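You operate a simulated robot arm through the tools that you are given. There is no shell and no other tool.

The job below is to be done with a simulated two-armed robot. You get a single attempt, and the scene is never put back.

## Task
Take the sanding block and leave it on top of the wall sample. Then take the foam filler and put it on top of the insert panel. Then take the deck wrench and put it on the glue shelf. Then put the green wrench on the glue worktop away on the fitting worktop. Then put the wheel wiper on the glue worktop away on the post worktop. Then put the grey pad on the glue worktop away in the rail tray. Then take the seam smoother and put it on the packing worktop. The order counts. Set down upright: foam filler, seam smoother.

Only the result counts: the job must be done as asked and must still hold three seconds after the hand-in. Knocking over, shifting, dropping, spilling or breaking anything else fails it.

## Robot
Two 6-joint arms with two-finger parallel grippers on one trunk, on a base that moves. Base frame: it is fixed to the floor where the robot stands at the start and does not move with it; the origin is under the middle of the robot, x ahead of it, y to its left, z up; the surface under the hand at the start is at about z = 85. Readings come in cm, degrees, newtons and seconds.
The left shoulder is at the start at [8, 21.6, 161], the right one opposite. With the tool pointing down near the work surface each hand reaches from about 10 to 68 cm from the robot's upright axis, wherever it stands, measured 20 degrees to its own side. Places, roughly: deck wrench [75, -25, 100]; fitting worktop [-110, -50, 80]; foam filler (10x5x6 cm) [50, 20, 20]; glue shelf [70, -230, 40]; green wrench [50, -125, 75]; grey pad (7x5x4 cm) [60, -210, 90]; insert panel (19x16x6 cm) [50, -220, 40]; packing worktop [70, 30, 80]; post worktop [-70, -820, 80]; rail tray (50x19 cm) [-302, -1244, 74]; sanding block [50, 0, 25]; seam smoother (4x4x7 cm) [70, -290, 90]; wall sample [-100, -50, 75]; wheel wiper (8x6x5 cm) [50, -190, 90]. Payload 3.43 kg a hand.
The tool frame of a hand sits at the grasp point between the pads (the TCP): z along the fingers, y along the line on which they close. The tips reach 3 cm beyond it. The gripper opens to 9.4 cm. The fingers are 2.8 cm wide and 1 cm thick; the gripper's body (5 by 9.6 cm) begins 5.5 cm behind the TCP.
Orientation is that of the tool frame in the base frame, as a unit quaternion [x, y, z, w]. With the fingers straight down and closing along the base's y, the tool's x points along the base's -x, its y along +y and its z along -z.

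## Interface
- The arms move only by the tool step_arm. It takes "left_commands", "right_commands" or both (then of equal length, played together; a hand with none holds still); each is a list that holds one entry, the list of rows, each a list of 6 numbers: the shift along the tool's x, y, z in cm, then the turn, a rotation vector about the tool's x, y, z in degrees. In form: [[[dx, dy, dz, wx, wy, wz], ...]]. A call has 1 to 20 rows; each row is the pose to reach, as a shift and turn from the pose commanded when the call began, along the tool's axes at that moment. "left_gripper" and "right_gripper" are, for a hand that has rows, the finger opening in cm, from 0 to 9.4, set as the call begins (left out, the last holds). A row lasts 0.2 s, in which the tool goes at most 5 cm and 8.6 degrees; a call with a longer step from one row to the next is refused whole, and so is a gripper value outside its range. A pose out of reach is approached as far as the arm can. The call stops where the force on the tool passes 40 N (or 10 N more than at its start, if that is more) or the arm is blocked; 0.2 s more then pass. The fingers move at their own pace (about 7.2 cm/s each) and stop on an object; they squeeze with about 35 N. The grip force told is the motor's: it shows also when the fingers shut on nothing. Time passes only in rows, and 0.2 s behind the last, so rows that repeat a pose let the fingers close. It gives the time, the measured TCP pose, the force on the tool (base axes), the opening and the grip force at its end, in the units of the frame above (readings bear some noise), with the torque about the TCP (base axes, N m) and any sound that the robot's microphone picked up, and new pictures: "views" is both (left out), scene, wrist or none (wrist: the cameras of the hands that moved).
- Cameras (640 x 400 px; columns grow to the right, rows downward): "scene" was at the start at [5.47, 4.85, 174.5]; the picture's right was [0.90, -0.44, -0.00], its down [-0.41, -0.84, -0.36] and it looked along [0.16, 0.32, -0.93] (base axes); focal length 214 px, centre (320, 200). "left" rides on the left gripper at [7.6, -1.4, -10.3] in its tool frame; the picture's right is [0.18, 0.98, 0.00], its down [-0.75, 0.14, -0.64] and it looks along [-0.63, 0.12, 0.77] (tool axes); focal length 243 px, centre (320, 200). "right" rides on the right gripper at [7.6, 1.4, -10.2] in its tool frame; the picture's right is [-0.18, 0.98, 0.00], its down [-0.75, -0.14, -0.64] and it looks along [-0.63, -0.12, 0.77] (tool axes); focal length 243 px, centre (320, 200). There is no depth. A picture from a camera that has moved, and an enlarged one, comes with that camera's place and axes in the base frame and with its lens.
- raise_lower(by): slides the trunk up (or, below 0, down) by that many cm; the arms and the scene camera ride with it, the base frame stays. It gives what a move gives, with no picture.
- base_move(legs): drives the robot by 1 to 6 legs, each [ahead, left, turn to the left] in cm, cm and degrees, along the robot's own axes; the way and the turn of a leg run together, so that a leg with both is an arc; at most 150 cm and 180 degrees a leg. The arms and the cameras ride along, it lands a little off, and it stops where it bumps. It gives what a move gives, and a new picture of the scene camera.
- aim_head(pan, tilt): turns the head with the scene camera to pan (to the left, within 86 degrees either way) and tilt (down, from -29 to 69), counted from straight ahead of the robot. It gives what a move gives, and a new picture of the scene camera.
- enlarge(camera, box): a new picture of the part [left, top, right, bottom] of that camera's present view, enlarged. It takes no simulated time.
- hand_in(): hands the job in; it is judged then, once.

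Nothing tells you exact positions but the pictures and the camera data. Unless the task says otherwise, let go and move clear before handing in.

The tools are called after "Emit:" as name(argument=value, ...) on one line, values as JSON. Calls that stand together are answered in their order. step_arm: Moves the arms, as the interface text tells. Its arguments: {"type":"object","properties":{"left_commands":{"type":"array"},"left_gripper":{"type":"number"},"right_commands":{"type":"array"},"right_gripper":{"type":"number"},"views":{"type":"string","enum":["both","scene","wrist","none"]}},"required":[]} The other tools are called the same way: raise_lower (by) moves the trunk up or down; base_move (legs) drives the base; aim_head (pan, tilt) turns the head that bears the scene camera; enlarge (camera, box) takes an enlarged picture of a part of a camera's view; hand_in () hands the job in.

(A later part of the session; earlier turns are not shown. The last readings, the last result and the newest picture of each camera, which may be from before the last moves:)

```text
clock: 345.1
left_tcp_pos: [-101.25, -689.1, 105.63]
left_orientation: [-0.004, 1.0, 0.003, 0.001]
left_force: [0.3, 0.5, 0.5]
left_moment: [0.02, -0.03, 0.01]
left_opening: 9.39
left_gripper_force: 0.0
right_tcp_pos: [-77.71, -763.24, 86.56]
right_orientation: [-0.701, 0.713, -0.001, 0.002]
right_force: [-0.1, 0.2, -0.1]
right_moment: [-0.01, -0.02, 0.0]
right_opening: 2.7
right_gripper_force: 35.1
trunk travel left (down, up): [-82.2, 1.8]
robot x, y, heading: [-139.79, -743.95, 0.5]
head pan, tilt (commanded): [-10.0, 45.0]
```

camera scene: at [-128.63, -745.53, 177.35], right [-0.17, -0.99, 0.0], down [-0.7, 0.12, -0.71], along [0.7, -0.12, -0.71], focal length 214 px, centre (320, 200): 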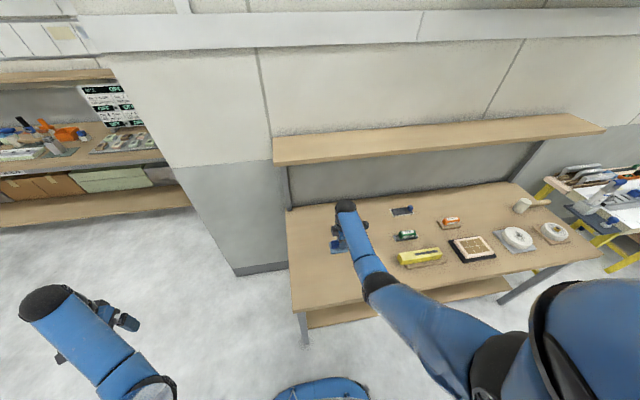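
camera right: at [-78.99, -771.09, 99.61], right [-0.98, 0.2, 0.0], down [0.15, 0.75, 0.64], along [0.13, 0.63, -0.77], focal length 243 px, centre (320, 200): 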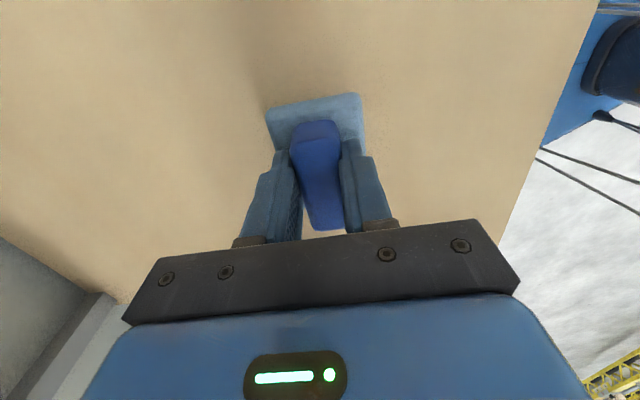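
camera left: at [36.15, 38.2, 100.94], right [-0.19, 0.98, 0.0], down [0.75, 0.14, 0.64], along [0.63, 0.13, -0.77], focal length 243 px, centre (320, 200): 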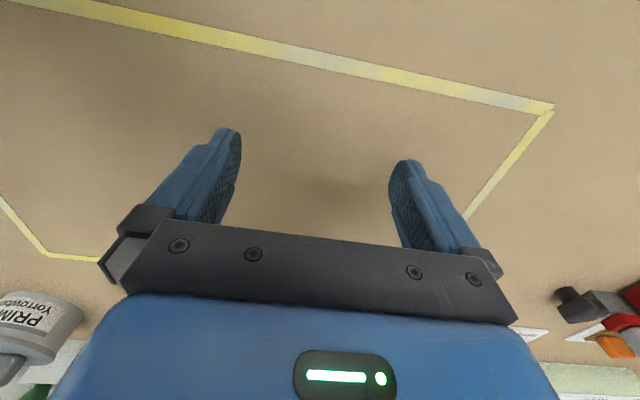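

Emit:
raise_lower(by=-0.6)

Emit:
enlarge(camera="scene", box=[290, 200, 410, 290])

Emit:
step_arm(right_commands=[[[0, 0, 0, 0, 0, 0]]], views="wrist")

```text
clock: 345.6
left_tcp_pos: [-101.29, -689.16, 104.92]
left_orientation: [-0.003, 1.0, 0.003, 0.002]
left_force: [0.3, -0.4, 0.2]
left_moment: [0.03, 0.0, 0.0]
left_opening: 9.41
left_gripper_force: 0.1
right_tcp_pos: [-77.72, -763.32, 85.88]
right_orientation: [-0.701, 0.713, -0.001, 0.001]
right_force: [1.0, 0.0, -0.3]
right_moment: [-0.02, 0.01, -0.02]
right_opening: 2.71
right_gripper_force: 35.1
trunk travel left (down, up): [-81.6, 2.4]
robot x, y, heading: [-139.91, -743.83, 0.2]
head pan, tilt (commanded): [-10.0, 45.0]
```

```text
4.44 times, centred on (350, 245) of scene
camera zoom: at [-128.63, -745.52, 174.94], right [-0.17, -0.99, 0.0], down [-0.7, 0.12, -0.71], along [0.7, -0.12, -0.71], focal length 953 px, centre (187, 0)
```

zoom: 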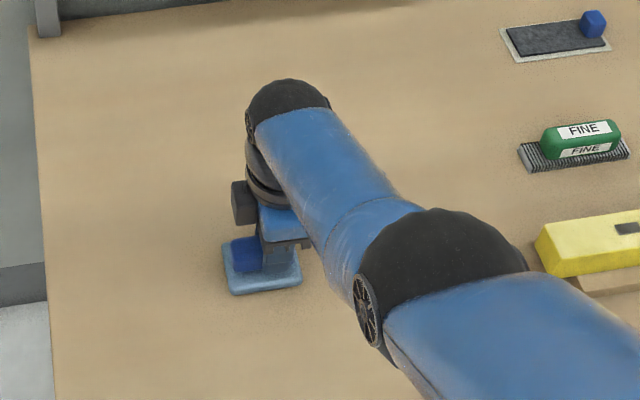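

```text
clock: 346.0
left_tcp_pos: [-101.3, -689.12, 104.96]
left_orientation: [-0.004, 1.0, 0.003, 0.0]
left_force: [0.0, 0.6, -0.2]
left_moment: [-0.01, 0.05, 0.0]
left_opening: 9.39
left_gripper_force: 0.1
right_tcp_pos: [-77.76, -763.41, 86.11]
right_orientation: [-0.702, 0.713, -0.001, 0.002]
right_force: [-0.4, 0.2, -0.6]
right_moment: [0.02, 0.01, 0.01]
right_opening: 2.73
right_gripper_force: 35.3
trunk travel left (down, up): [-81.6, 2.4]
robot x, y, heading: [-139.76, -743.99, 0.1]
head pan, tilt (commanded): [-10.0, 45.0]
camera right: at [-79.34, -770.99, 96.25], right [-0.98, 0.2, 0.0], down [0.15, 0.75, 0.64], along [0.13, 0.63, -0.77], focal length 243 px, centre (320, 200)
```

right: 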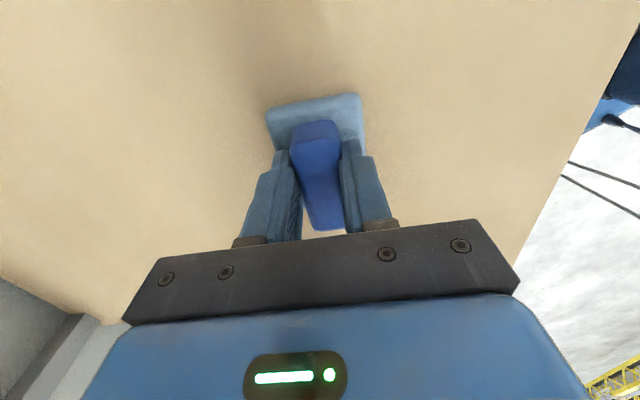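

Emit:
raise_lower(by=-0.5)

Emit:
raise_lower(by=-0.4)

```text
clock: 346.6
left_tcp_pos: [-101.42, -688.97, 104.44]
left_orientation: [-0.004, 1.0, 0.003, 0.003]
left_force: [0.0, 0.5, 0.6]
left_moment: [0.05, 0.0, 0.0]
left_opening: 9.38
left_gripper_force: 0.1
right_tcp_pos: [-77.79, -763.32, 85.7]
right_orientation: [-0.701, 0.713, -0.001, 0.004]
right_force: [-1.3, -1.7, 14.3]
right_moment: [0.66, 0.39, 0.08]
right_opening: 2.72
right_gripper_force: 35.0
trunk travel left (down, up): [-81.1, 2.9]
robot x, y, heading: [-139.82, -744.05, 0.1]
head pan, tilt (commanded): [-10.0, 45.0]
```

```text
clock: 347.1
left_tcp_pos: [-101.34, -689.12, 104.23]
left_orientation: [-0.004, 1.0, 0.002, 0.003]
left_force: [-0.2, -0.2, -0.2]
left_moment: [0.05, 0.03, -0.05]
left_opening: 9.39
left_gripper_force: 0.1
right_tcp_pos: [-77.8, -763.44, 85.46]
right_orientation: [-0.701, 0.713, -0.004, 0.005]
right_force: [-0.8, -5.1, 28.6]
right_moment: [0.79, 0.49, 0.01]
right_opening: 2.73
right_gripper_force: 35.2
trunk travel left (down, up): [-80.7, 3.3]
robot x, y, heading: [-140.13, -744.0, 0.1]
head pan, tilt (commanded): [-10.0, 45.0]
```

Contact (the worktop is at z≈80). I ease off slightly and release.

Emit:
raise_lower(by=0.4)

Emit:
step_arm(right_commands=[[[0, 0, 0, 0, 0, 0], [0, 0, 0, 0, 0, 0], [0, 0, 0, 0, 0, 0]]], right_gripper=6, views="wrist")

Emit:
step_arm(right_commands=[[[0, 0, -3, 0, 0, 0], [0, 0, -7, 0, 0, 0], [0, 0, -11, 0, 0, 0], [0, 0, -15, 0, 0, 0], [0, 0, -19, 0, 0, 0]]], views="wrist")

Emit:
enlarge(camera="scene", box=[280, 180, 480, 305])

```text
clock: 347.6
left_tcp_pos: [-101.44, -689.03, 104.46]
left_orientation: [-0.003, 1.0, 0.002, 0.002]
left_force: [0.2, 0.5, 0.3]
left_moment: [0.03, -0.01, -0.02]
left_opening: 9.4
left_gripper_force: 0.0
right_tcp_pos: [-77.78, -763.33, 85.42]
right_orientation: [-0.702, 0.712, -0.001, 0.002]
right_force: [4.3, -2.7, 10.9]
right_moment: [0.14, -0.03, -0.05]
right_opening: 2.72
right_gripper_force: 35.6
trunk travel left (down, up): [-81.1, 2.9]
robot x, y, heading: [-139.65, -744.2, 0.0]
head pan, tilt (commanded): [-10.0, 45.0]
```

```text
clock: 348.4
left_tcp_pos: [-101.3, -689.07, 104.57]
left_orientation: [-0.003, 1.0, 0.002, 0.003]
left_force: [-0.3, 0.1, -0.3]
left_moment: [0.01, -0.04, 0.0]
left_opening: 9.38
left_gripper_force: 0.1
right_tcp_pos: [-77.74, -763.37, 85.41]
right_orientation: [-0.702, 0.712, -0.001, 0.001]
right_force: [0.1, 0.9, 0.0]
right_moment: [-0.02, 0.02, -0.01]
right_opening: 6.0
right_gripper_force: 0.0
trunk travel left (down, up): [-81.1, 2.9]
robot x, y, heading: [-139.53, -743.87, 0.1]
head pan, tilt (commanded): [-10.0, 45.0]
camera right: at [-79.41, -770.98, 95.74], right [-0.98, 0.2, 0.0], down [0.15, 0.75, 0.64], along [0.13, 0.63, -0.77], focal length 243 px, centre (320, 200)
```

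right: 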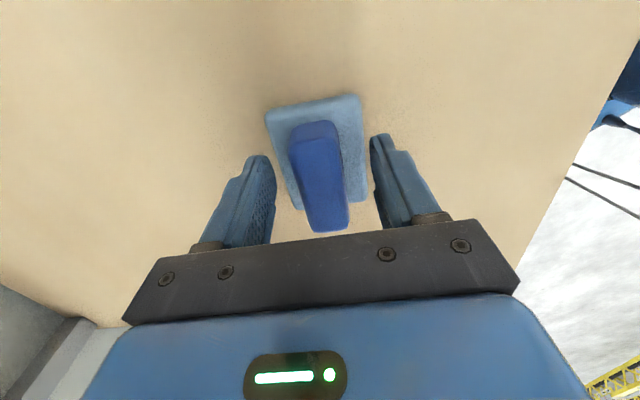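

```text
clock: 349.6
left_tcp_pos: [-101.35, -689.08, 104.54]
left_orientation: [-0.002, 1.0, 0.003, 0.002]
left_force: [-0.1, -0.4, -0.1]
left_moment: [0.04, -0.03, 0.0]
left_opening: 9.4
left_gripper_force: 0.0
right_tcp_pos: [-77.77, -763.6, 104.43]
right_orientation: [-0.702, 0.713, 0.0, 0.002]
right_force: [0.4, 0.5, -0.8]
right_moment: [-0.02, 0.01, -0.01]
right_opening: 6.0
right_gripper_force: 0.0
trunk travel left (down, up): [-81.1, 2.9]
robot x, y, heading: [-139.29, -743.78, 0.1]
head pan, tilt (commanded): [-10.0, 45.0]
camera right: at [-79.47, -771.17, 114.73], right [-0.98, 0.2, 0.0], down [0.15, 0.75, 0.64], along [0.13, 0.63, -0.77], focal length 243 px, centre (320, 200)
```

right: 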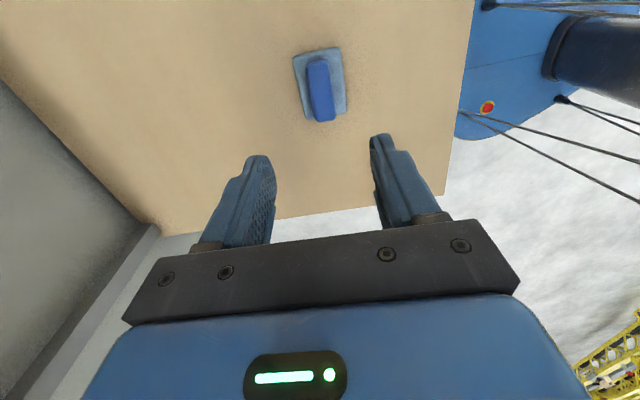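

```text
3.20 times, centred on (380, 242) of scene
camera zoom: at [-128.76, -745.51, 174.45], right [-0.17, -0.99, 0.0], down [-0.7, 0.12, -0.71], along [0.7, -0.12, -0.71], focal length 686 px, centre (128, 64)
```

zoom: 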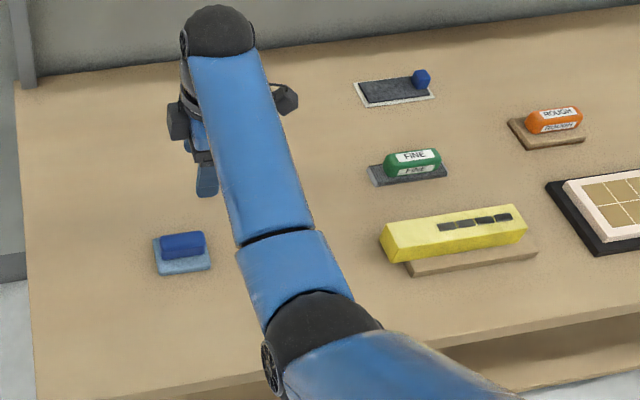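

The wheel wiper is placed. Now I drive back to the glue worktop for the grey pad.

Emit:
raise_lower(by=2.9)

Emit:
base_move(legs=[[-8, 0, 0], [0, 0, 90]])

Emit:
aim_head(pan=0, tilt=30)

```text
clock: 350.4
left_tcp_pos: [-101.29, -689.06, 107.42]
left_orientation: [-0.004, 1.0, 0.002, 0.002]
left_force: [-0.5, 0.3, 0.7]
left_moment: [0.01, 0.01, 0.01]
left_opening: 9.4
left_gripper_force: 0.0
right_tcp_pos: [-77.97, -763.63, 107.37]
right_orientation: [-0.702, 0.712, -0.002, 0.003]
right_force: [-0.3, -0.4, 0.2]
right_moment: [0.01, 0.02, 0.04]
right_opening: 6.01
right_gripper_force: 0.0
trunk travel left (down, up): [-84.0, 0.0]
robot x, y, heading: [-139.89, -743.56, 0.2]
head pan, tilt (commanded): [-10.0, 45.0]
```

```text
clock: 355.3
left_tcp_pos: [-203.58, -706.8, 107.36]
left_orientation: [0.718, -0.697, -0.003, 0.0]
left_force: [0.0, -0.2, 0.8]
left_moment: [-0.01, 0.0, -0.03]
left_opening: 9.41
left_gripper_force: 0.1
right_tcp_pos: [-129.81, -681.76, 107.32]
right_orientation: [1.0, 0.003, -0.001, -0.001]
right_force: [-0.2, -0.2, 0.6]
right_moment: [0.02, 0.03, 0.02]
right_opening: 5.98
right_gripper_force: 0.0
trunk travel left (down, up): [-84.0, 0.0]
robot x, y, heading: [-147.69, -744.05, 91.4]
head pan, tilt (commanded): [-10.0, 45.0]
camera scene: at [-146.78, -733.13, 177.35], right [0.99, -0.15, 0.0], down [-0.1, -0.7, -0.71], along [0.1, 0.7, -0.71], focal length 214 px, centre (320, 200)
```

scene: 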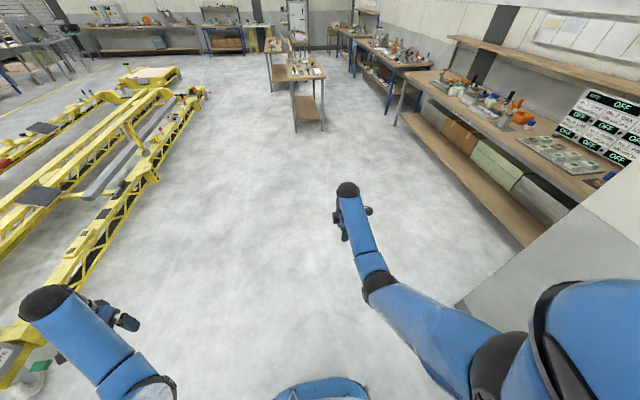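

```text
clock: 356.1
left_tcp_pos: [-203.57, -706.82, 107.37]
left_orientation: [0.718, -0.697, -0.003, 0.001]
left_force: [-0.7, 0.0, 0.0]
left_moment: [-0.03, 0.0, 0.0]
left_opening: 9.39
left_gripper_force: 0.0
right_tcp_pos: [-129.78, -681.63, 107.32]
right_orientation: [1.0, 0.004, -0.002, -0.002]
right_force: [-0.3, -0.1, -0.6]
right_moment: [0.0, -0.03, -0.01]
right_opening: 6.0
right_gripper_force: 0.0
trunk travel left (down, up): [-84.0, 0.0]
robot x, y, heading: [-147.98, -744.07, 91.6]
head pan, tilt (commanded): [0.0, 30.0]
camera scene: at [-148.24, -732.16, 179.61], right [1.0, 0.03, 0.0], down [0.01, -0.5, -0.87], along [-0.02, 0.87, -0.5], focal length 214 px, centre (320, 200)
```

scene: 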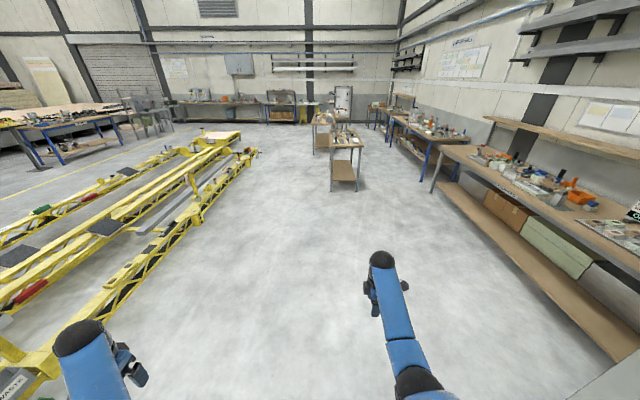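

The way back is clear. I drive diagonally into the aisle and up to the glue bench.

Emit:
base_move(legs=[[150, -63, -1.5], [150, -63, 0], [150, 0, 0]])

```text
refused: leg 1 is longer than a leg can be; nothing moved
```

Emit:
base_move(legs=[[130, -60, -1.5], [130, -60, 0], [150, 0, 0]])

```text
clock: 377.0
left_tcp_pos: [-83.51, -295.68, 107.2]
left_orientation: [0.71, -0.705, -0.003, -0.001]
left_force: [0.2, -0.2, -0.1]
left_moment: [0.01, -0.03, 0.03]
left_opening: 9.4
left_gripper_force: 0.1
right_tcp_pos: [-9.09, -272.33, 107.36]
right_orientation: [1.0, -0.009, -0.001, -0.003]
right_force: [0.3, -0.5, 0.2]
right_moment: [0.01, -0.02, 0.0]
right_opening: 6.01
right_gripper_force: 0.2
trunk travel left (down, up): [-84.0, 0.0]
robot x, y, heading: [-28.8, -333.96, 90.6]
head pan, tilt (commanded): [0.0, 30.0]
camera scene: at [-28.71, -322.39, 179.62], right [1.0, 0.0, 0.0], down [0.0, -0.5, -0.87], along [0.0, 0.87, -0.5], focal length 214 px, centre (320, 200)
```

scene: 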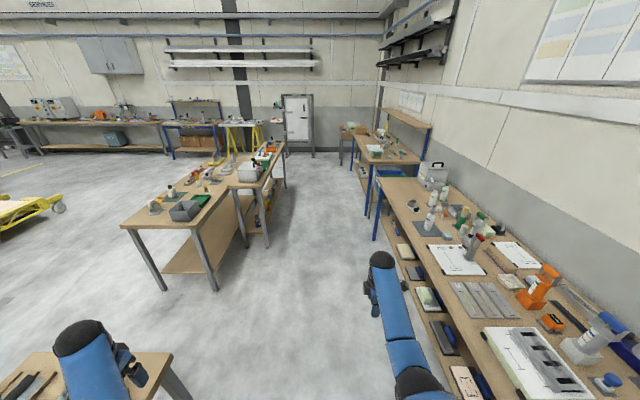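

Emit:
base_move(legs=[[30, 0, 0], [108, 16, 0], [0, 0, -90.5]])

Emit:
aim_head(pan=-8, tilt=45)

Emit:
enlarge(camera="scene", box=[230, 130, 430, 255])

```text
clock: 388.2
left_tcp_pos: [-7.74, -139.11, 107.31]
left_orientation: [-0.003, 1.0, 0.003, 0.002]
left_force: [-0.5, 0.1, -0.4]
left_moment: [-0.01, 0.02, -0.01]
left_opening: 9.38
left_gripper_force: 0.0
right_tcp_pos: [15.66, -213.58, 107.28]
right_orientation: [-0.701, 0.713, -0.001, 0.003]
right_force: [0.4, -0.3, 0.0]
right_moment: [0.01, 0.03, -0.02]
right_opening: 5.99
right_gripper_force: 0.0
trunk travel left (down, up): [-84.0, 0.0]
robot x, y, heading: [-46.16, -194.01, 0.3]
head pan, tilt (commanded): [0.0, 30.0]
camera scene: at [-34.11, -194.05, 179.61], right [0.0, -1.0, 0.0], down [-0.5, 0.0, -0.87], along [0.87, 0.0, -0.5], focal length 214 px, centre (320, 200)
```

scene: 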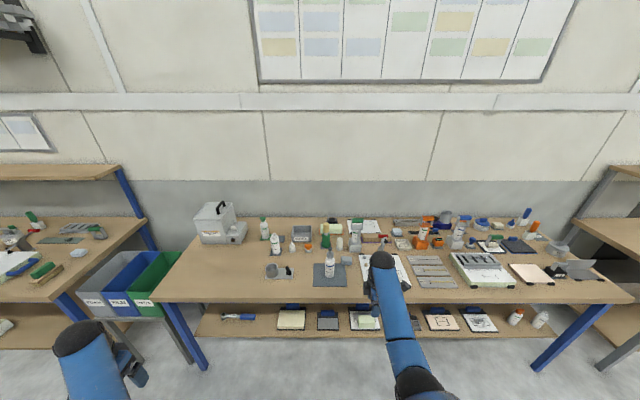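

```text
clock: 388.9
left_tcp_pos: [-7.67, -139.12, 107.45]
left_orientation: [-0.003, 1.0, 0.003, 0.002]
left_force: [0.1, 0.4, 1.4]
left_moment: [-0.02, 0.03, 0.01]
left_opening: 9.38
left_gripper_force: 0.1
right_tcp_pos: [15.69, -213.59, 107.3]
right_orientation: [-0.701, 0.713, -0.002, 0.002]
right_force: [-0.5, 0.8, -0.9]
right_moment: [0.0, -0.01, 0.01]
right_opening: 6.02
right_gripper_force: 0.0
trunk travel left (down, up): [-84.0, 0.0]
robot x, y, heading: [-46.15, -194.18, 0.3]
head pan, tilt (commanded): [-8.0, 45.0]
camera scene: at [-35.07, -195.22, 177.36], right [-0.14, -0.99, 0.0], down [-0.7, 0.1, -0.71], along [0.7, -0.1, -0.71], focal length 214 px, centre (320, 200)
```

scene: 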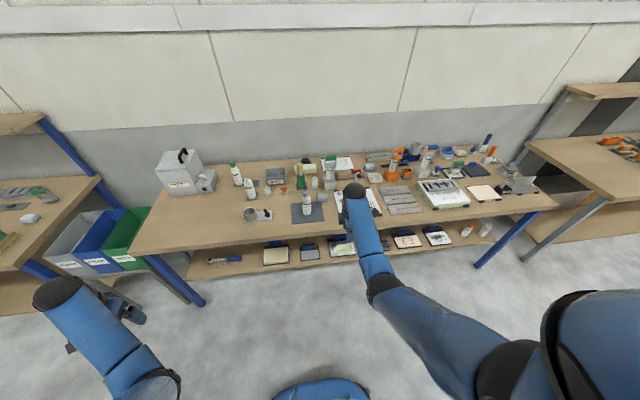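

```text
3.20 times, centred on (330, 192) of scene
camera zoom: at [-35.07, -195.22, 177.36], right [-0.14, -0.99, 0.0], down [-0.7, 0.1, -0.71], along [0.7, -0.1, -0.71], focal length 686 px, centre (288, 224)
```

zoom: 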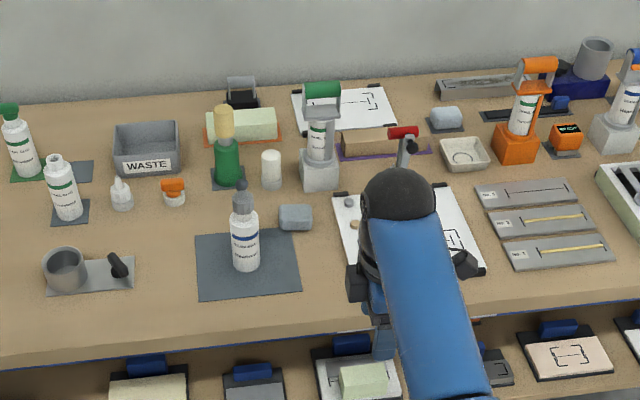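

The grey pad is the grey rounded block at about [56, −209.5], between a bottle's mat and the white panel, with a sealant gun behind it (x≥63). I narrow the opening and move the hand over it.

Emit:
base_move(legs=[[38, 3.8, 0]])

Emit:
step_arm(right_commands=[[[0, 0, 0, 0, 0, 0], [0, 0, 0, 0, 0, 0]]], right_gripper=7.4, views="wrist")

Emit:
enlarge(camera="scene", box=[250, 150, 410, 250])

```text
clock: 391.3
left_tcp_pos: [29.74, -135.47, 107.48]
left_orientation: [0.0, 1.0, 0.003, 0.004]
left_force: [-0.4, -0.3, -0.6]
left_moment: [-0.04, -0.06, 0.0]
left_opening: 9.39
left_gripper_force: 0.0
right_tcp_pos: [52.98, -210.04, 107.51]
right_orientation: [-0.7, 0.714, -0.002, 0.003]
right_force: [-1.4, 0.0, 0.9]
right_moment: [-0.05, -0.03, 0.0]
right_opening: 5.99
right_gripper_force: 0.0
trunk travel left (down, up): [-84.0, 0.0]
robot x, y, heading: [-8.43, -189.87, 0.1]
head pan, tilt (commanded): [-8.0, 45.0]
camera scene: at [2.02, -191.51, 177.39], right [-0.14, -0.99, 0.0], down [-0.7, 0.1, -0.71], along [0.7, -0.1, -0.71], focal length 214 px, centre (320, 200)
```

scene: 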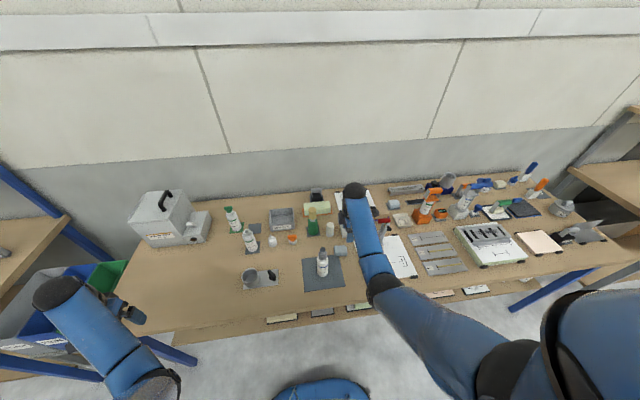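

```text
clock: 391.9
left_tcp_pos: [30.08, -135.49, 107.4]
left_orientation: [-0.001, 1.0, 0.003, 0.003]
left_force: [-0.7, 0.0, 0.2]
left_moment: [0.0, -0.03, -0.03]
left_opening: 9.4
left_gripper_force: 0.0
right_tcp_pos: [52.95, -210.04, 107.39]
right_orientation: [-0.699, 0.715, -0.001, 0.002]
right_force: [0.4, 0.2, -0.4]
right_moment: [0.01, -0.03, -0.03]
right_opening: 7.36
right_gripper_force: 0.0
trunk travel left (down, up): [-84.0, 0.0]
robot x, y, heading: [-8.65, -190.05, -0.1]
head pan, tilt (commanded): [-8.0, 45.0]
camera right: at [51.43, -217.66, 117.64], right [-0.98, 0.21, -0.01], down [0.15, 0.75, 0.64], along [0.14, 0.63, -0.77], focal length 243 px, centre (320, 200)
```

right: 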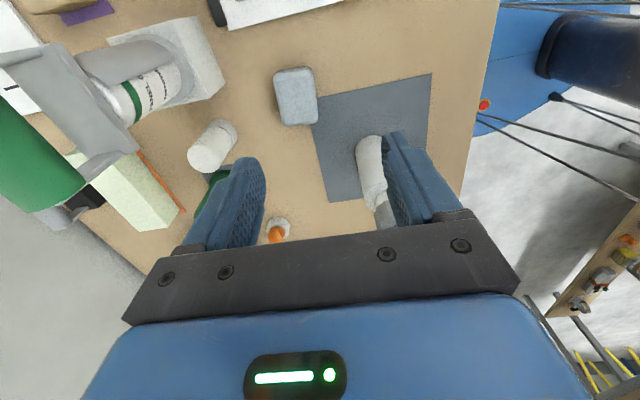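

```text
4.00 times, centred on (330, 200) of scene
camera zoom: at [2.25, -191.48, 177.37], right [-0.14, -0.99, 0.0], down [-0.7, 0.1, -0.71], along [0.7, -0.1, -0.71], focal length 858 px, centre (280, 200)
```

zoom: 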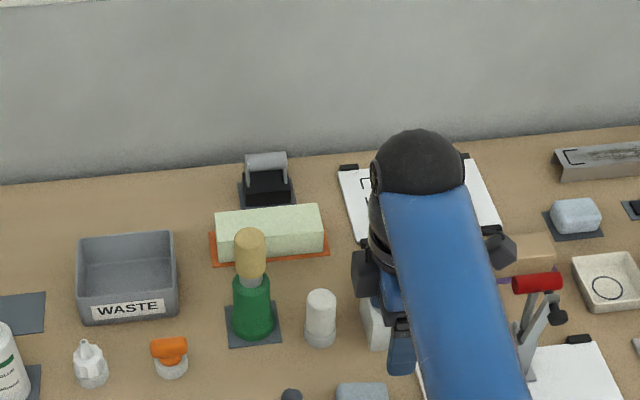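

The pad is at x 54–59, y −212…−206; the gun's base is just behind (x≥62.9, y≤−211). I shift the hand over the pad and descend part-way.

Emit:
step_arm(right_commands=[[[-0.8, -1.8, 2, 0, 0, 0], [-1.5, -3.5, 5, 0, 0, 0], [-1.5, -3.5, 8, 0, 0, 0], [-1.5, -3.5, 11, 0, 0, 0]]], views="both")

```text
clock: 392.9
left_tcp_pos: [30.11, -135.49, 107.33]
left_orientation: [0.0, 1.0, 0.002, 0.002]
left_force: [0.0, -0.6, -0.1]
left_moment: [-0.02, 0.02, 0.01]
left_opening: 9.39
left_gripper_force: 0.1
right_tcp_pos: [56.72, -208.55, 96.28]
right_orientation: [-0.7, 0.714, -0.001, 0.003]
right_force: [1.1, -0.7, -0.1]
right_moment: [0.02, -0.04, 0.0]
right_opening: 7.41
right_gripper_force: 0.0
trunk travel left (down, up): [-84.0, 0.0]
robot x, y, heading: [-8.88, -190.35, -0.2]
head pan, tilt (commanded): [-8.0, 45.0]
camera scene: at [2.48, -191.49, 177.35], right [-0.14, -0.99, 0.0], down [-0.7, 0.1, -0.71], along [0.7, -0.1, -0.71], focal length 214 px, centre (320, 200)
camera right: at [55.15, -216.11, 106.56], right [-0.98, 0.21, 0.0], down [0.15, 0.75, 0.64], along [0.14, 0.63, -0.77], focal length 243 px, centre (320, 200)
```

scene: 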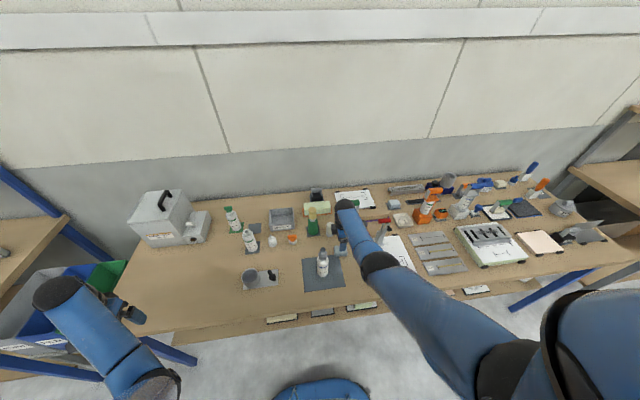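
right: 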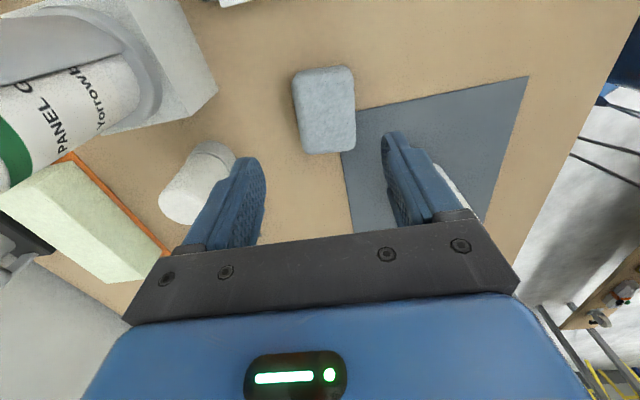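

Emit:
step_arm(right_commands=[[[0.6, 0.4, 2.5, 0, 0, 0], [0.6, 0.4, 5, 0, 0, 0], [0.6, 0.4, 7, 0, 0, 0], [0.6, 0.4, 7.8, 0, 0, 0]]], views="wrist")

```text
clock: 393.9
left_tcp_pos: [29.98, -135.49, 107.28]
left_orientation: [-0.001, 1.0, 0.002, 0.001]
left_force: [-0.5, 0.3, -0.3]
left_moment: [0.0, 0.01, 0.05]
left_opening: 9.39
left_gripper_force: 0.0
right_tcp_pos: [54.93, -209.15, 90.38]
right_orientation: [-0.7, 0.714, -0.002, 0.002]
right_force: [0.0, 0.3, -0.2]
right_moment: [0.0, 0.0, 0.01]
right_opening: 7.42
right_gripper_force: 0.4
right hand out of reach, approached as far as the arm can: row 2, 3, 4
trunk travel left (down, up): [-84.0, 0.0]
robot x, y, heading: [-8.6, -190.28, -0.1]
head pan, tilt (commanded): [-8.0, 45.0]
camera right: at [53.28, -216.74, 100.51], right [-0.98, 0.21, 0.0], down [0.15, 0.75, 0.64], along [0.14, 0.63, -0.77], focal length 243 px, centre (320, 200)
```

right: 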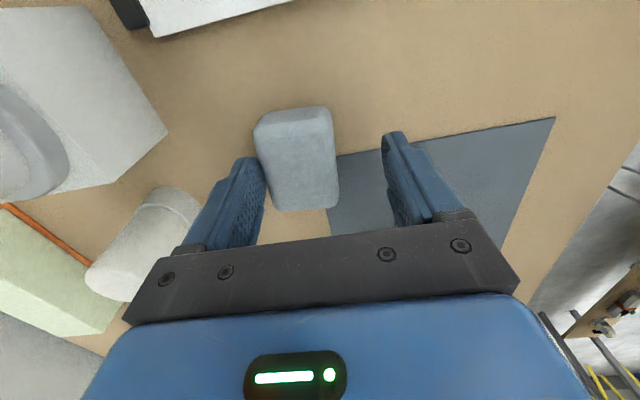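

The reach fell short. I lift, pull the arm back 6 cm, move the base forward 6 cm, and retry.

Emit:
step_arm(right_commands=[[[0, 0, -3, 0, 0, 0], [0, 0, -6.5, 0, 0, 0], [0, 2, -8, 0, 0, 0], [0, 4, -8, 0, 0, 0], [0, 6, -8, 0, 0, 0]]], views="none")

Emit:
base_move(legs=[[6.5, 0, 0]])

Emit:
step_arm(right_commands=[[[0, 0, 0, 0, 0, 0]]], views="wrist")

```text
clock: 395.1
left_tcp_pos: [30.04, -135.41, 107.4]
left_orientation: [-0.001, 1.0, 0.003, 0.003]
left_force: [0.0, 0.4, 0.3]
left_moment: [-0.02, -0.01, -0.02]
left_opening: 9.4
left_gripper_force: 0.0
right_tcp_pos: [48.63, -209.18, 98.34]
right_orientation: [-0.699, 0.715, -0.001, 0.003]
right_force: [-0.7, 1.1, 0.4]
right_moment: [0.0, -0.02, 0.03]
right_opening: 7.42
right_gripper_force: 0.0
trunk travel left (down, up): [-84.0, 0.0]
robot x, y, heading: [-8.6, -189.95, -0.2]
head pan, tilt (commanded): [-8.0, 45.0]
```

```text
clock: 396.1
left_tcp_pos: [35.51, -135.36, 107.71]
left_orientation: [-0.001, 1.0, 0.003, 0.007]
left_force: [-0.9, -0.6, 0.6]
left_moment: [0.0, -0.08, 0.01]
left_opening: 9.41
left_gripper_force: 0.0
right_tcp_pos: [54.36, -209.28, 98.82]
right_orientation: [-0.7, 0.715, -0.004, 0.006]
right_force: [-1.2, -0.2, 0.2]
right_moment: [0.02, -0.07, 0.0]
right_opening: 7.39
right_gripper_force: 0.0
trunk travel left (down, up): [-84.0, 0.0]
robot x, y, heading: [-1.96, -190.06, 0.0]
head pan, tilt (commanded): [-8.0, 45.0]
camera scene: at [7.2, -191.45, 177.49], right [-0.14, -0.99, 0.0], down [-0.69, 0.1, -0.72], along [0.71, -0.1, -0.7], focal length 214 px, centre (320, 200)
```

scene: 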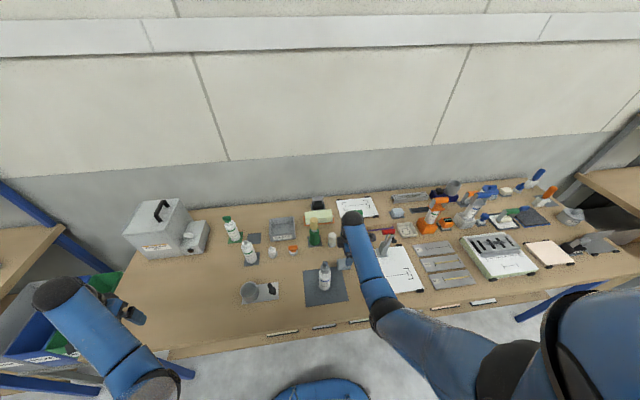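

```text
clock: 396.5
left_tcp_pos: [37.19, -135.4, 107.16]
left_orientation: [-0.001, 1.0, 0.003, 0.0]
left_force: [0.9, -0.9, -1.0]
left_moment: [0.02, 0.0, -0.01]
left_opening: 9.4
left_gripper_force: 0.0
right_tcp_pos: [55.81, -209.2, 97.99]
right_orientation: [-0.699, 0.715, 0.0, -0.001]
right_force: [1.2, 0.4, 0.2]
right_moment: [-0.01, 0.04, 0.02]
right_opening: 7.43
right_gripper_force: 0.0
trunk travel left (down, up): [-84.0, 0.0]
robot x, y, heading: [-1.75, -189.99, 0.1]
head pan, tilt (commanded): [-8.0, 45.0]
camera right: at [54.26, -216.84, 108.22], right [-0.98, 0.21, 0.0], down [0.16, 0.75, 0.64], along [0.13, 0.63, -0.77], focal length 243 px, centre (320, 200)
```

right: 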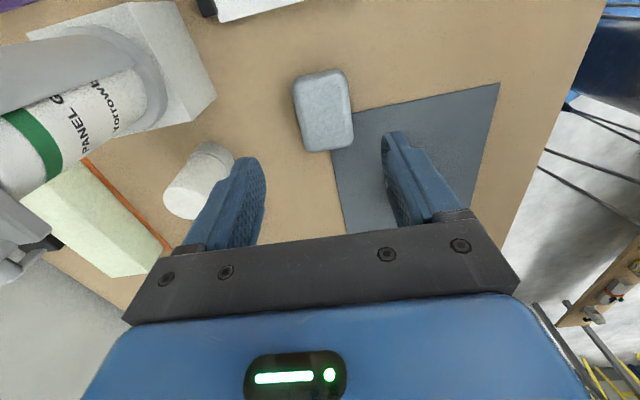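

Emit:
step_arm(right_commands=[[[0, 0.3, 3, 0, 0, 0], [0, 0.3, 6, 0, 0, 0], [0, 0.3, 8.5, 0, 0, 0], [0, 0.3, 9.5, 0, 0, 0]]], views="wrist")

```text
clock: 397.5
left_tcp_pos: [36.41, -135.39, 107.41]
left_orientation: [-0.002, 1.0, 0.002, 0.002]
left_force: [-1.2, 0.1, 1.2]
left_moment: [0.01, 0.01, -0.01]
left_opening: 9.4
left_gripper_force: 0.0
right_tcp_pos: [54.88, -209.11, 88.74]
right_orientation: [-0.7, 0.714, -0.001, 0.003]
right_force: [0.3, 0.1, 1.1]
right_moment: [-0.02, 0.03, 0.0]
right_opening: 7.39
right_gripper_force: 0.1
trunk travel left (down, up): [-84.0, 0.0]
robot x, y, heading: [-2.39, -189.94, -0.3]
head pan, tilt (commanded): [-8.0, 45.0]
camera right: at [53.24, -216.81, 99.02], right [-0.98, 0.2, -0.01], down [0.15, 0.75, 0.64], along [0.14, 0.63, -0.77], focal length 243 px, centre (320, 200)
```

right: 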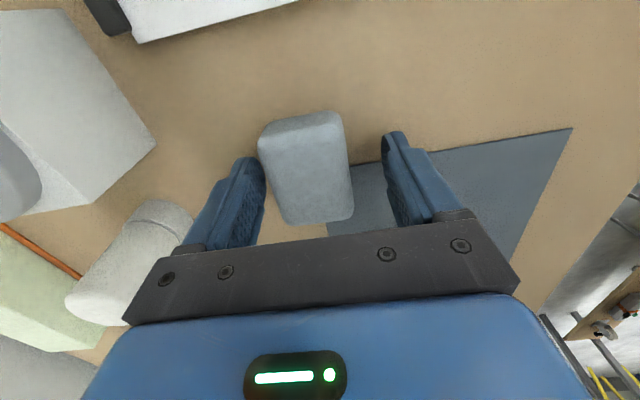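

The pad is slightly toward the back finger; I re-centre 0.6 cm and close.

Emit:
step_arm(right_commands=[[[0, -0.6, 0, 0, 0, 0], [0, -0.6, 0, 0, 0, 0]]], views="wrist")

Emit:
step_arm(right_commands=[[[0, 0, 0, 0, 0, 0], [0, 0, 0, 0, 0, 0], [0, 0, 0, 0, 0, 0], [0, 0, 0, 0, 0, 0], [0, 0, 0, 0, 0, 0]]], right_gripper=0, views="wrist")

```text
clock: 398.1
left_tcp_pos: [36.48, -135.51, 107.54]
left_orientation: [-0.002, 1.0, 0.002, 0.002]
left_force: [0.7, 0.2, 0.5]
left_moment: [0.06, 0.0, 0.01]
left_opening: 9.4
left_gripper_force: 0.0
right_tcp_pos: [55.65, -209.31, 88.8]
right_orientation: [-0.7, 0.714, -0.001, 0.002]
right_force: [0.4, -0.1, -0.2]
right_moment: [0.02, 0.02, 0.0]
right_opening: 7.39
right_gripper_force: 0.1
trunk travel left (down, up): [-84.0, 0.0]
robot x, y, heading: [-2.13, -190.11, -0.0]
head pan, tilt (commanded): [-8.0, 45.0]
camera right: at [54.0, -216.83, 98.93], right [-0.98, 0.2, 0.0], down [0.15, 0.75, 0.64], along [0.13, 0.63, -0.77], focal length 243 px, centre (320, 200)
```

right: 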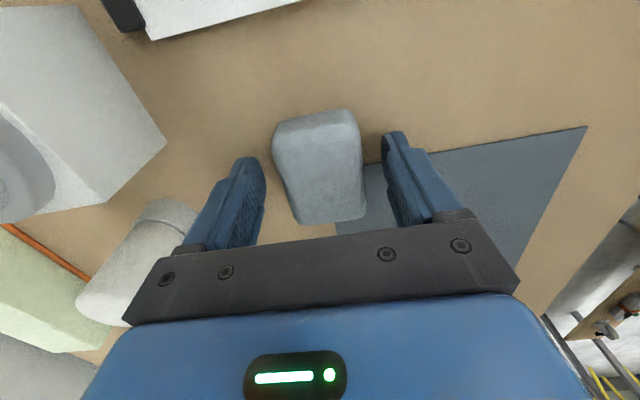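

```text
clock: 399.3
left_tcp_pos: [36.56, -135.37, 107.45]
left_orientation: [-0.003, 1.0, 0.003, 0.002]
left_force: [0.0, 0.5, -0.1]
left_moment: [0.02, -0.01, -0.01]
left_opening: 9.4
left_gripper_force: 0.1
right_tcp_pos: [55.49, -209.14, 88.73]
right_orientation: [-0.7, 0.714, 0.0, 0.001]
right_force: [-0.9, -0.8, 2.5]
right_moment: [-0.03, 0.0, 0.0]
right_opening: 4.91
right_gripper_force: 34.1
trunk travel left (down, up): [-84.0, 0.0]
robot x, y, heading: [-2.34, -190.27, -0.1]
head pan, tilt (commanded): [-8.0, 45.0]
camera right: at [53.97, -216.83, 98.94], right [-0.98, 0.2, 0.0], down [0.15, 0.75, 0.64], along [0.13, 0.63, -0.77], focal length 243 px, centre (320, 200)
```

right: 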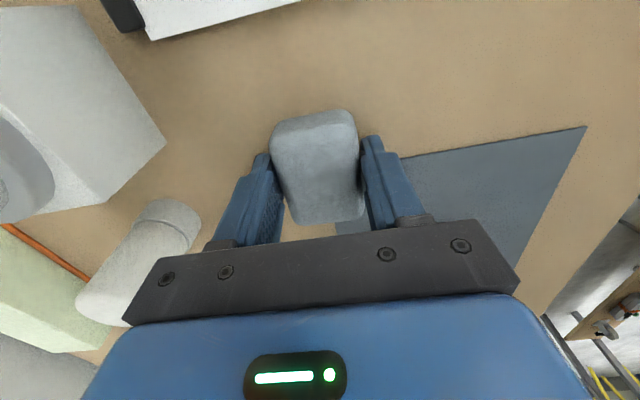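

Gripped (4.9 cm). I lift straight up and check.

Emit:
step_arm(right_commands=[[[0, 0, -2, 0, 0, 0], [0, 0, -5, 0, 0, 0], [0, 0, -9, 0, 0, 0], [0, 0, -13, 0, 0, 0], [0, 0, -17, 0, 0, 0], [0, 0, -20, 0, 0, 0]]], views="wrist")

```text
clock: 400.7
left_tcp_pos: [36.5, -135.33, 107.47]
left_orientation: [-0.002, 1.0, 0.003, 0.002]
left_force: [0.5, 0.0, -0.1]
left_moment: [0.03, -0.01, 0.04]
left_opening: 9.4
left_gripper_force: 0.1
right_tcp_pos: [55.35, -209.29, 108.97]
right_orientation: [-0.7, 0.715, -0.001, 0.002]
right_force: [0.5, 0.0, -0.6]
right_moment: [0.02, -0.01, 0.02]
right_opening: 4.91
right_gripper_force: 34.9
trunk travel left (down, up): [-84.0, 0.0]
robot x, y, heading: [-2.03, -190.15, -0.2]
head pan, tilt (commanded): [-8.0, 45.0]
camera right: at [53.83, -216.95, 119.22], right [-0.98, 0.2, 0.0], down [0.16, 0.75, 0.64], along [0.13, 0.63, -0.77], focal length 243 px, centre (320, 200)
```

right: 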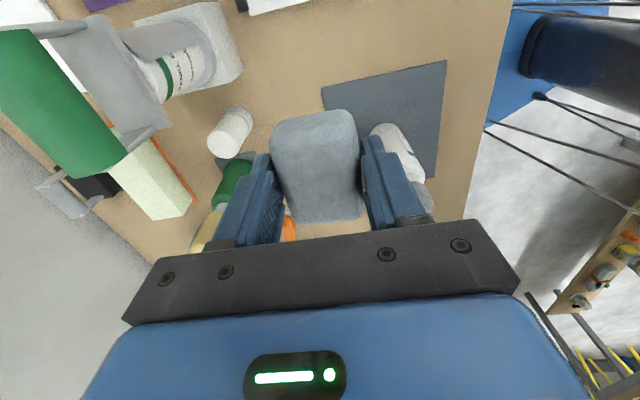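

The grey pad is held. Now the long way to the rail tray: back off, turn down the aisle and drive.

Emit:
base_move(legs=[[-40, 0, 0], [0, 0, -90]])

Emit:
base_move(legs=[[150, 0, 0], [150, 0, 0], [120, 0, 0]])

```text
clock: 407.1
left_tcp_pos: [12.54, -228.9, 107.47]
left_orientation: [0.706, 0.708, 0.001, 0.002]
left_force: [-0.2, -0.2, 0.1]
left_moment: [0.01, -0.01, -0.03]
left_opening: 9.42
left_gripper_force: 0.0
right_tcp_pos: [-61.37, -247.8, 108.92]
right_orientation: [0.011, 1.0, -0.002, 0.0]
right_force: [0.5, 0.1, -0.7]
right_moment: [0.02, -0.02, -0.02]
right_opening: 4.93
right_gripper_force: 35.4
trunk travel left (down, up): [-84.0, 0.0]
robot x, y, heading: [-41.79, -190.22, -90.2]
head pan, tilt (commanded): [-8.0, 45.0]
camera scene: at [-43.24, -201.48, 177.35], right [-0.99, 0.14, 0.0], down [0.1, 0.7, -0.71], along [-0.1, -0.7, -0.71], focal length 214 px, centre (320, 200)
```

scene: 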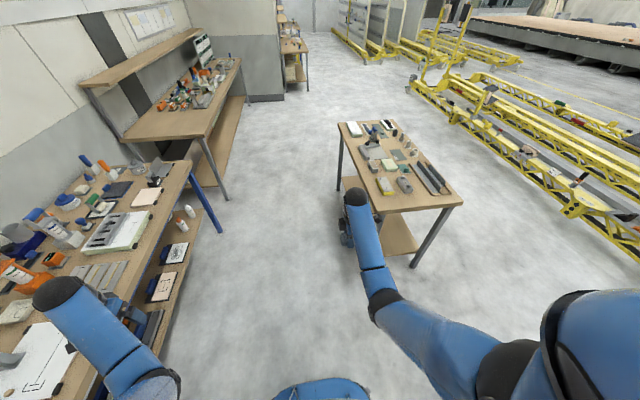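

```text
clock: 427.3
left_tcp_pos: [12.1, -650.02, 107.44]
left_orientation: [0.7, 0.714, 0.0, 0.003]
left_force: [-0.8, 1.0, 1.4]
left_moment: [-0.02, -0.01, -0.02]
left_opening: 9.39
left_gripper_force: 0.1
right_tcp_pos: [-61.41, -670.39, 109.08]
right_orientation: [0.002, 1.0, -0.002, 0.001]
right_force: [0.3, -0.1, 0.0]
right_moment: [0.04, 0.02, -0.01]
right_opening: 4.5
right_gripper_force: 34.9
trunk travel left (down, up): [-84.0, 0.0]
robot x, y, heading: [-42.94, -612.57, -88.8]
head pan, tilt (commanded): [-8.0, 45.0]
camera scene: at [-44.27, -623.6, 177.36], right [-0.99, 0.12, 0.0], down [0.09, 0.7, -0.71], along [-0.09, -0.7, -0.71], focal length 214 px, centre (320, 200)
```

scene: 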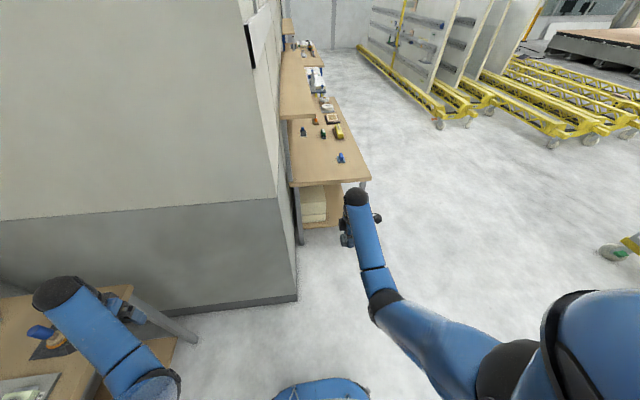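

The grip opening shrank a little; I check the pad in the wrist view before continuing.

Emit:
step_arm(right_commands=[[[0, 0, 0, 0, 0, 0]]], views="wrist")

```text
clock: 427.7
left_tcp_pos: [12.08, -650.08, 107.38]
left_orientation: [0.7, 0.714, 0.0, 0.003]
left_force: [0.3, 0.1, 0.5]
left_moment: [-0.02, -0.01, -0.01]
left_opening: 9.42
left_gripper_force: 0.1
right_tcp_pos: [-61.35, -670.44, 108.88]
right_orientation: [0.002, 1.0, -0.002, 0.0]
right_force: [0.4, 0.4, 0.4]
right_moment: [-0.03, -0.04, 0.03]
right_opening: 4.48
right_gripper_force: 35.0
trunk travel left (down, up): [-84.0, 0.0]
robot x, y, heading: [-43.14, -612.62, -89.1]
head pan, tilt (commanded): [-8.0, 45.0]
camera right: at [-68.99, -668.97, 119.15], right [0.19, 0.98, 0.0], down [0.75, -0.14, 0.64], along [0.63, -0.12, -0.77], focal length 243 px, centre (320, 200)
```

right: 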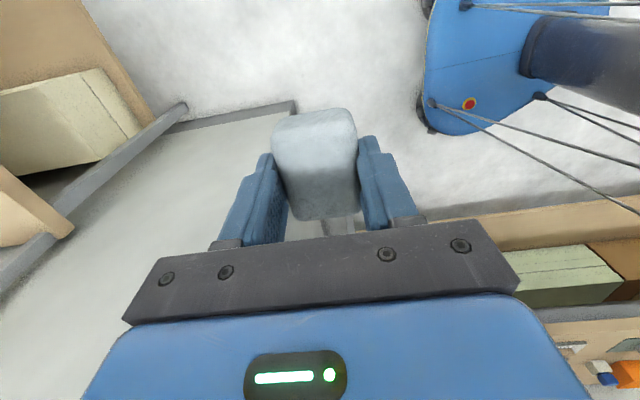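

The pad is still well held. I continue around the corner and on toward the rail tray.

Emit:
base_move(legs=[[60, -110, -1], [150, 0, 0], [140, -30, 0]])

Emit:
aim_head(pan=-25, tilt=20)

```text
clock: 448.0
left_tcp_pos: [-134.21, -1006.11, 107.5]
left_orientation: [0.712, 0.703, 0.0, 0.003]
left_force: [-0.7, -0.4, -0.5]
left_moment: [0.02, -0.04, 0.02]
left_opening: 9.39
left_gripper_force: 0.1
right_tcp_pos: [-208.29, -1023.92, 109.04]
right_orientation: [0.018, 1.0, -0.002, 0.001]
right_force: [-0.6, 1.0, 0.6]
right_moment: [-0.01, -0.01, 0.02]
right_opening: 4.49
right_gripper_force: 35.1
trunk travel left (down, up): [-84.0, 0.0]
robot x, y, heading: [-188.37, -966.85, -90.7]
head pan, tilt (commanded): [-8.0, 45.0]
camera scene: at [-189.52, -977.82, 177.36], right [-0.99, 0.15, 0.0], down [0.11, 0.7, -0.71], along [-0.11, -0.7, -0.71], focal length 214 px, centre (320, 200)
```

scene: 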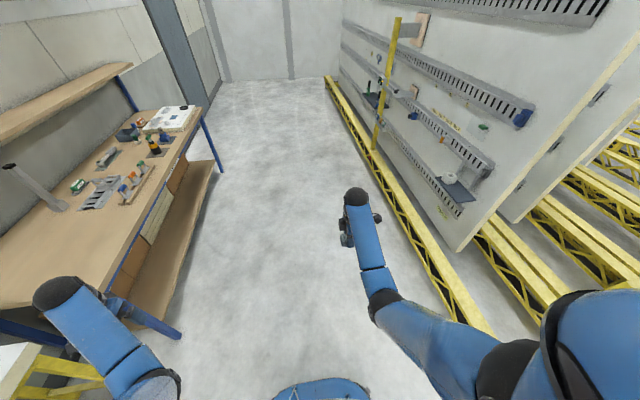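

```text
clock: 448.9
left_tcp_pos: [-134.24, -1006.19, 107.48]
left_orientation: [0.711, 0.703, 0.001, 0.003]
left_force: [0.3, -0.6, 0.1]
left_moment: [0.0, -0.01, -0.02]
left_opening: 9.41
left_gripper_force: 0.1
right_tcp_pos: [-208.28, -1024.03, 108.85]
right_orientation: [0.018, 1.0, -0.003, 0.0]
right_force: [0.0, 0.0, 0.1]
right_moment: [-0.02, -0.02, 0.02]
right_opening: 4.46
right_gripper_force: 35.2
trunk travel left (down, up): [-84.0, 0.0]
robot x, y, heading: [-187.92, -967.06, -90.9]
head pan, tilt (commanded): [-25.0, 20.0]
camera scene: at [-192.35, -978.33, 181.21], right [-0.9, 0.44, 0.0], down [0.15, 0.31, -0.94], along [-0.41, -0.85, -0.34], focal length 214 px, centre (320, 200)
```

scene: 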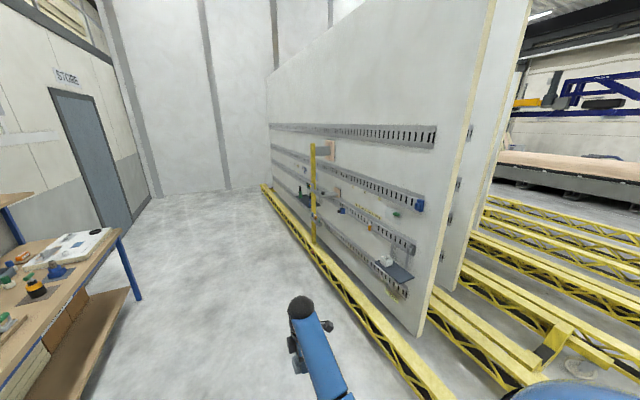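

I see the panel rack with three perforated rails carrying small trays and items. I enlarge it.

Emit:
enlarge(camera="scene", box=[260, 110, 450, 310])

Emit:
enlarge(camera="scene", box=[320, 170, 440, 300])

```text
2.00 times, centred on (355, 210) of scene
camera zoom: at [-192.35, -978.33, 181.21], right [-0.9, 0.44, 0.0], down [0.15, 0.31, -0.94], along [-0.41, -0.85, -0.34], focal length 429 px, centre (250, 180)
```

zoom: 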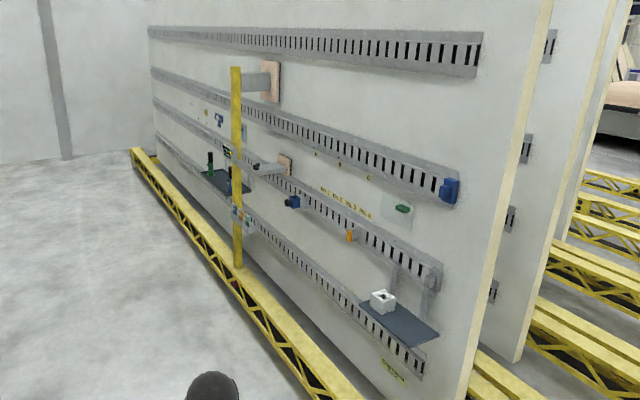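

```text
3.08 times, centred on (380, 235) of scene
camera zoom: at [-192.35, -978.33, 181.21], right [-0.9, 0.44, 0.0], down [0.15, 0.31, -0.94], along [-0.41, -0.85, -0.34], focal length 660 px, centre (135, 92)
```

zoom: 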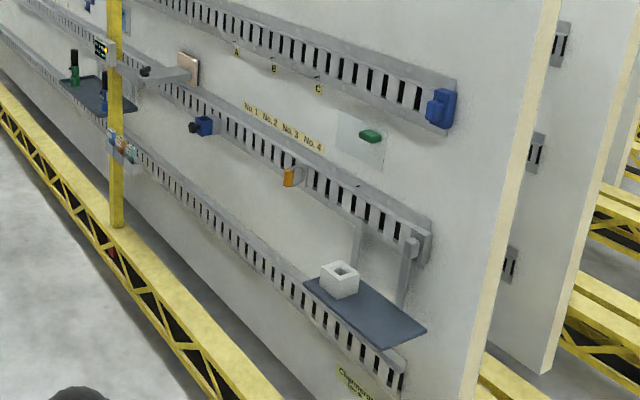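

The farther tray (with dark bottles) at about [−303, −1250], z≈74 is the rail tray; a yellow post stands just before its near end. I drive alongside it, check, then turn to face it.

Emit:
base_move(legs=[[145, -18, 0.9], [145, -18, 0]])

Emit:
aim_head(pan=-80, tilt=40)

```text
clock: 463.1
left_tcp_pos: [-170.03, -1297.37, 107.58]
left_orientation: [0.702, 0.713, 0.001, 0.004]
left_force: [0.5, -0.3, 0.6]
left_moment: [-0.01, 0.01, 0.01]
left_opening: 9.42
left_gripper_force: 0.1
right_tcp_pos: [-243.63, -1317.25, 108.95]
right_orientation: [0.004, 1.0, -0.002, 0.001]
right_force: [0.0, 0.1, -1.1]
right_moment: [-0.01, -0.01, -0.03]
right_opening: 4.48
right_gripper_force: 35.0
trunk travel left (down, up): [-84.0, 0.0]
robot x, y, heading: [-225.14, -1259.43, -89.4]
head pan, tilt (commanded): [-25.0, 20.0]
camera scene: at [-228.98, -1271.06, 181.23], right [-0.91, 0.41, 0.0], down [0.14, 0.31, -0.94], along [-0.39, -0.86, -0.34], focal length 214 px, centre (320, 200)
```

scene: 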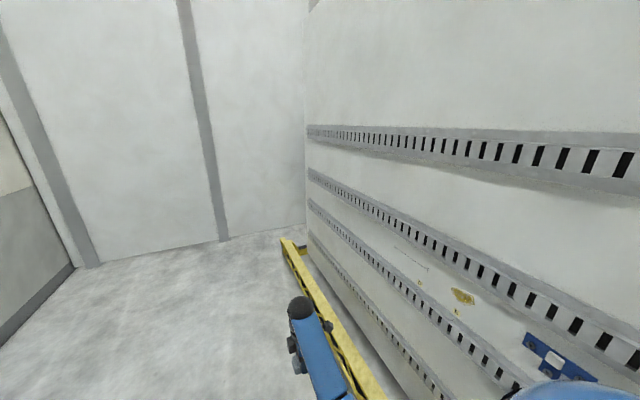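

```text
clock: 464.3
left_tcp_pos: [-169.92, -1297.48, 107.46]
left_orientation: [0.702, 0.712, 0.001, 0.003]
left_force: [-0.2, -1.2, 0.5]
left_moment: [0.01, -0.04, -0.03]
left_opening: 9.4
left_gripper_force: 0.0
right_tcp_pos: [-243.61, -1317.31, 109.04]
right_orientation: [0.004, 1.0, -0.002, 0.0]
right_force: [0.6, 0.5, -1.0]
right_moment: [-0.01, 0.02, 0.0]
right_opening: 4.46
right_gripper_force: 34.8
trunk travel left (down, up): [-84.0, 0.0]
robot x, y, heading: [-225.07, -1259.08, -89.5]
head pan, tilt (commanded): [-80.0, 40.0]
camera scene: at [-233.51, -1264.26, 178.08], right [-0.19, 0.98, 0.0], down [0.63, 0.12, -0.77], along [-0.75, -0.14, -0.64], focal length 214 px, centre (320, 200)
```

scene: 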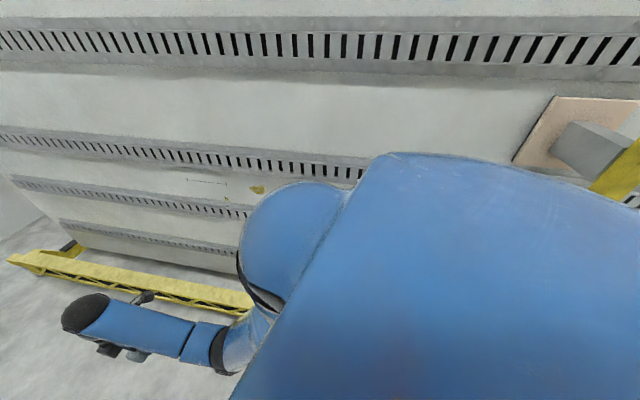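

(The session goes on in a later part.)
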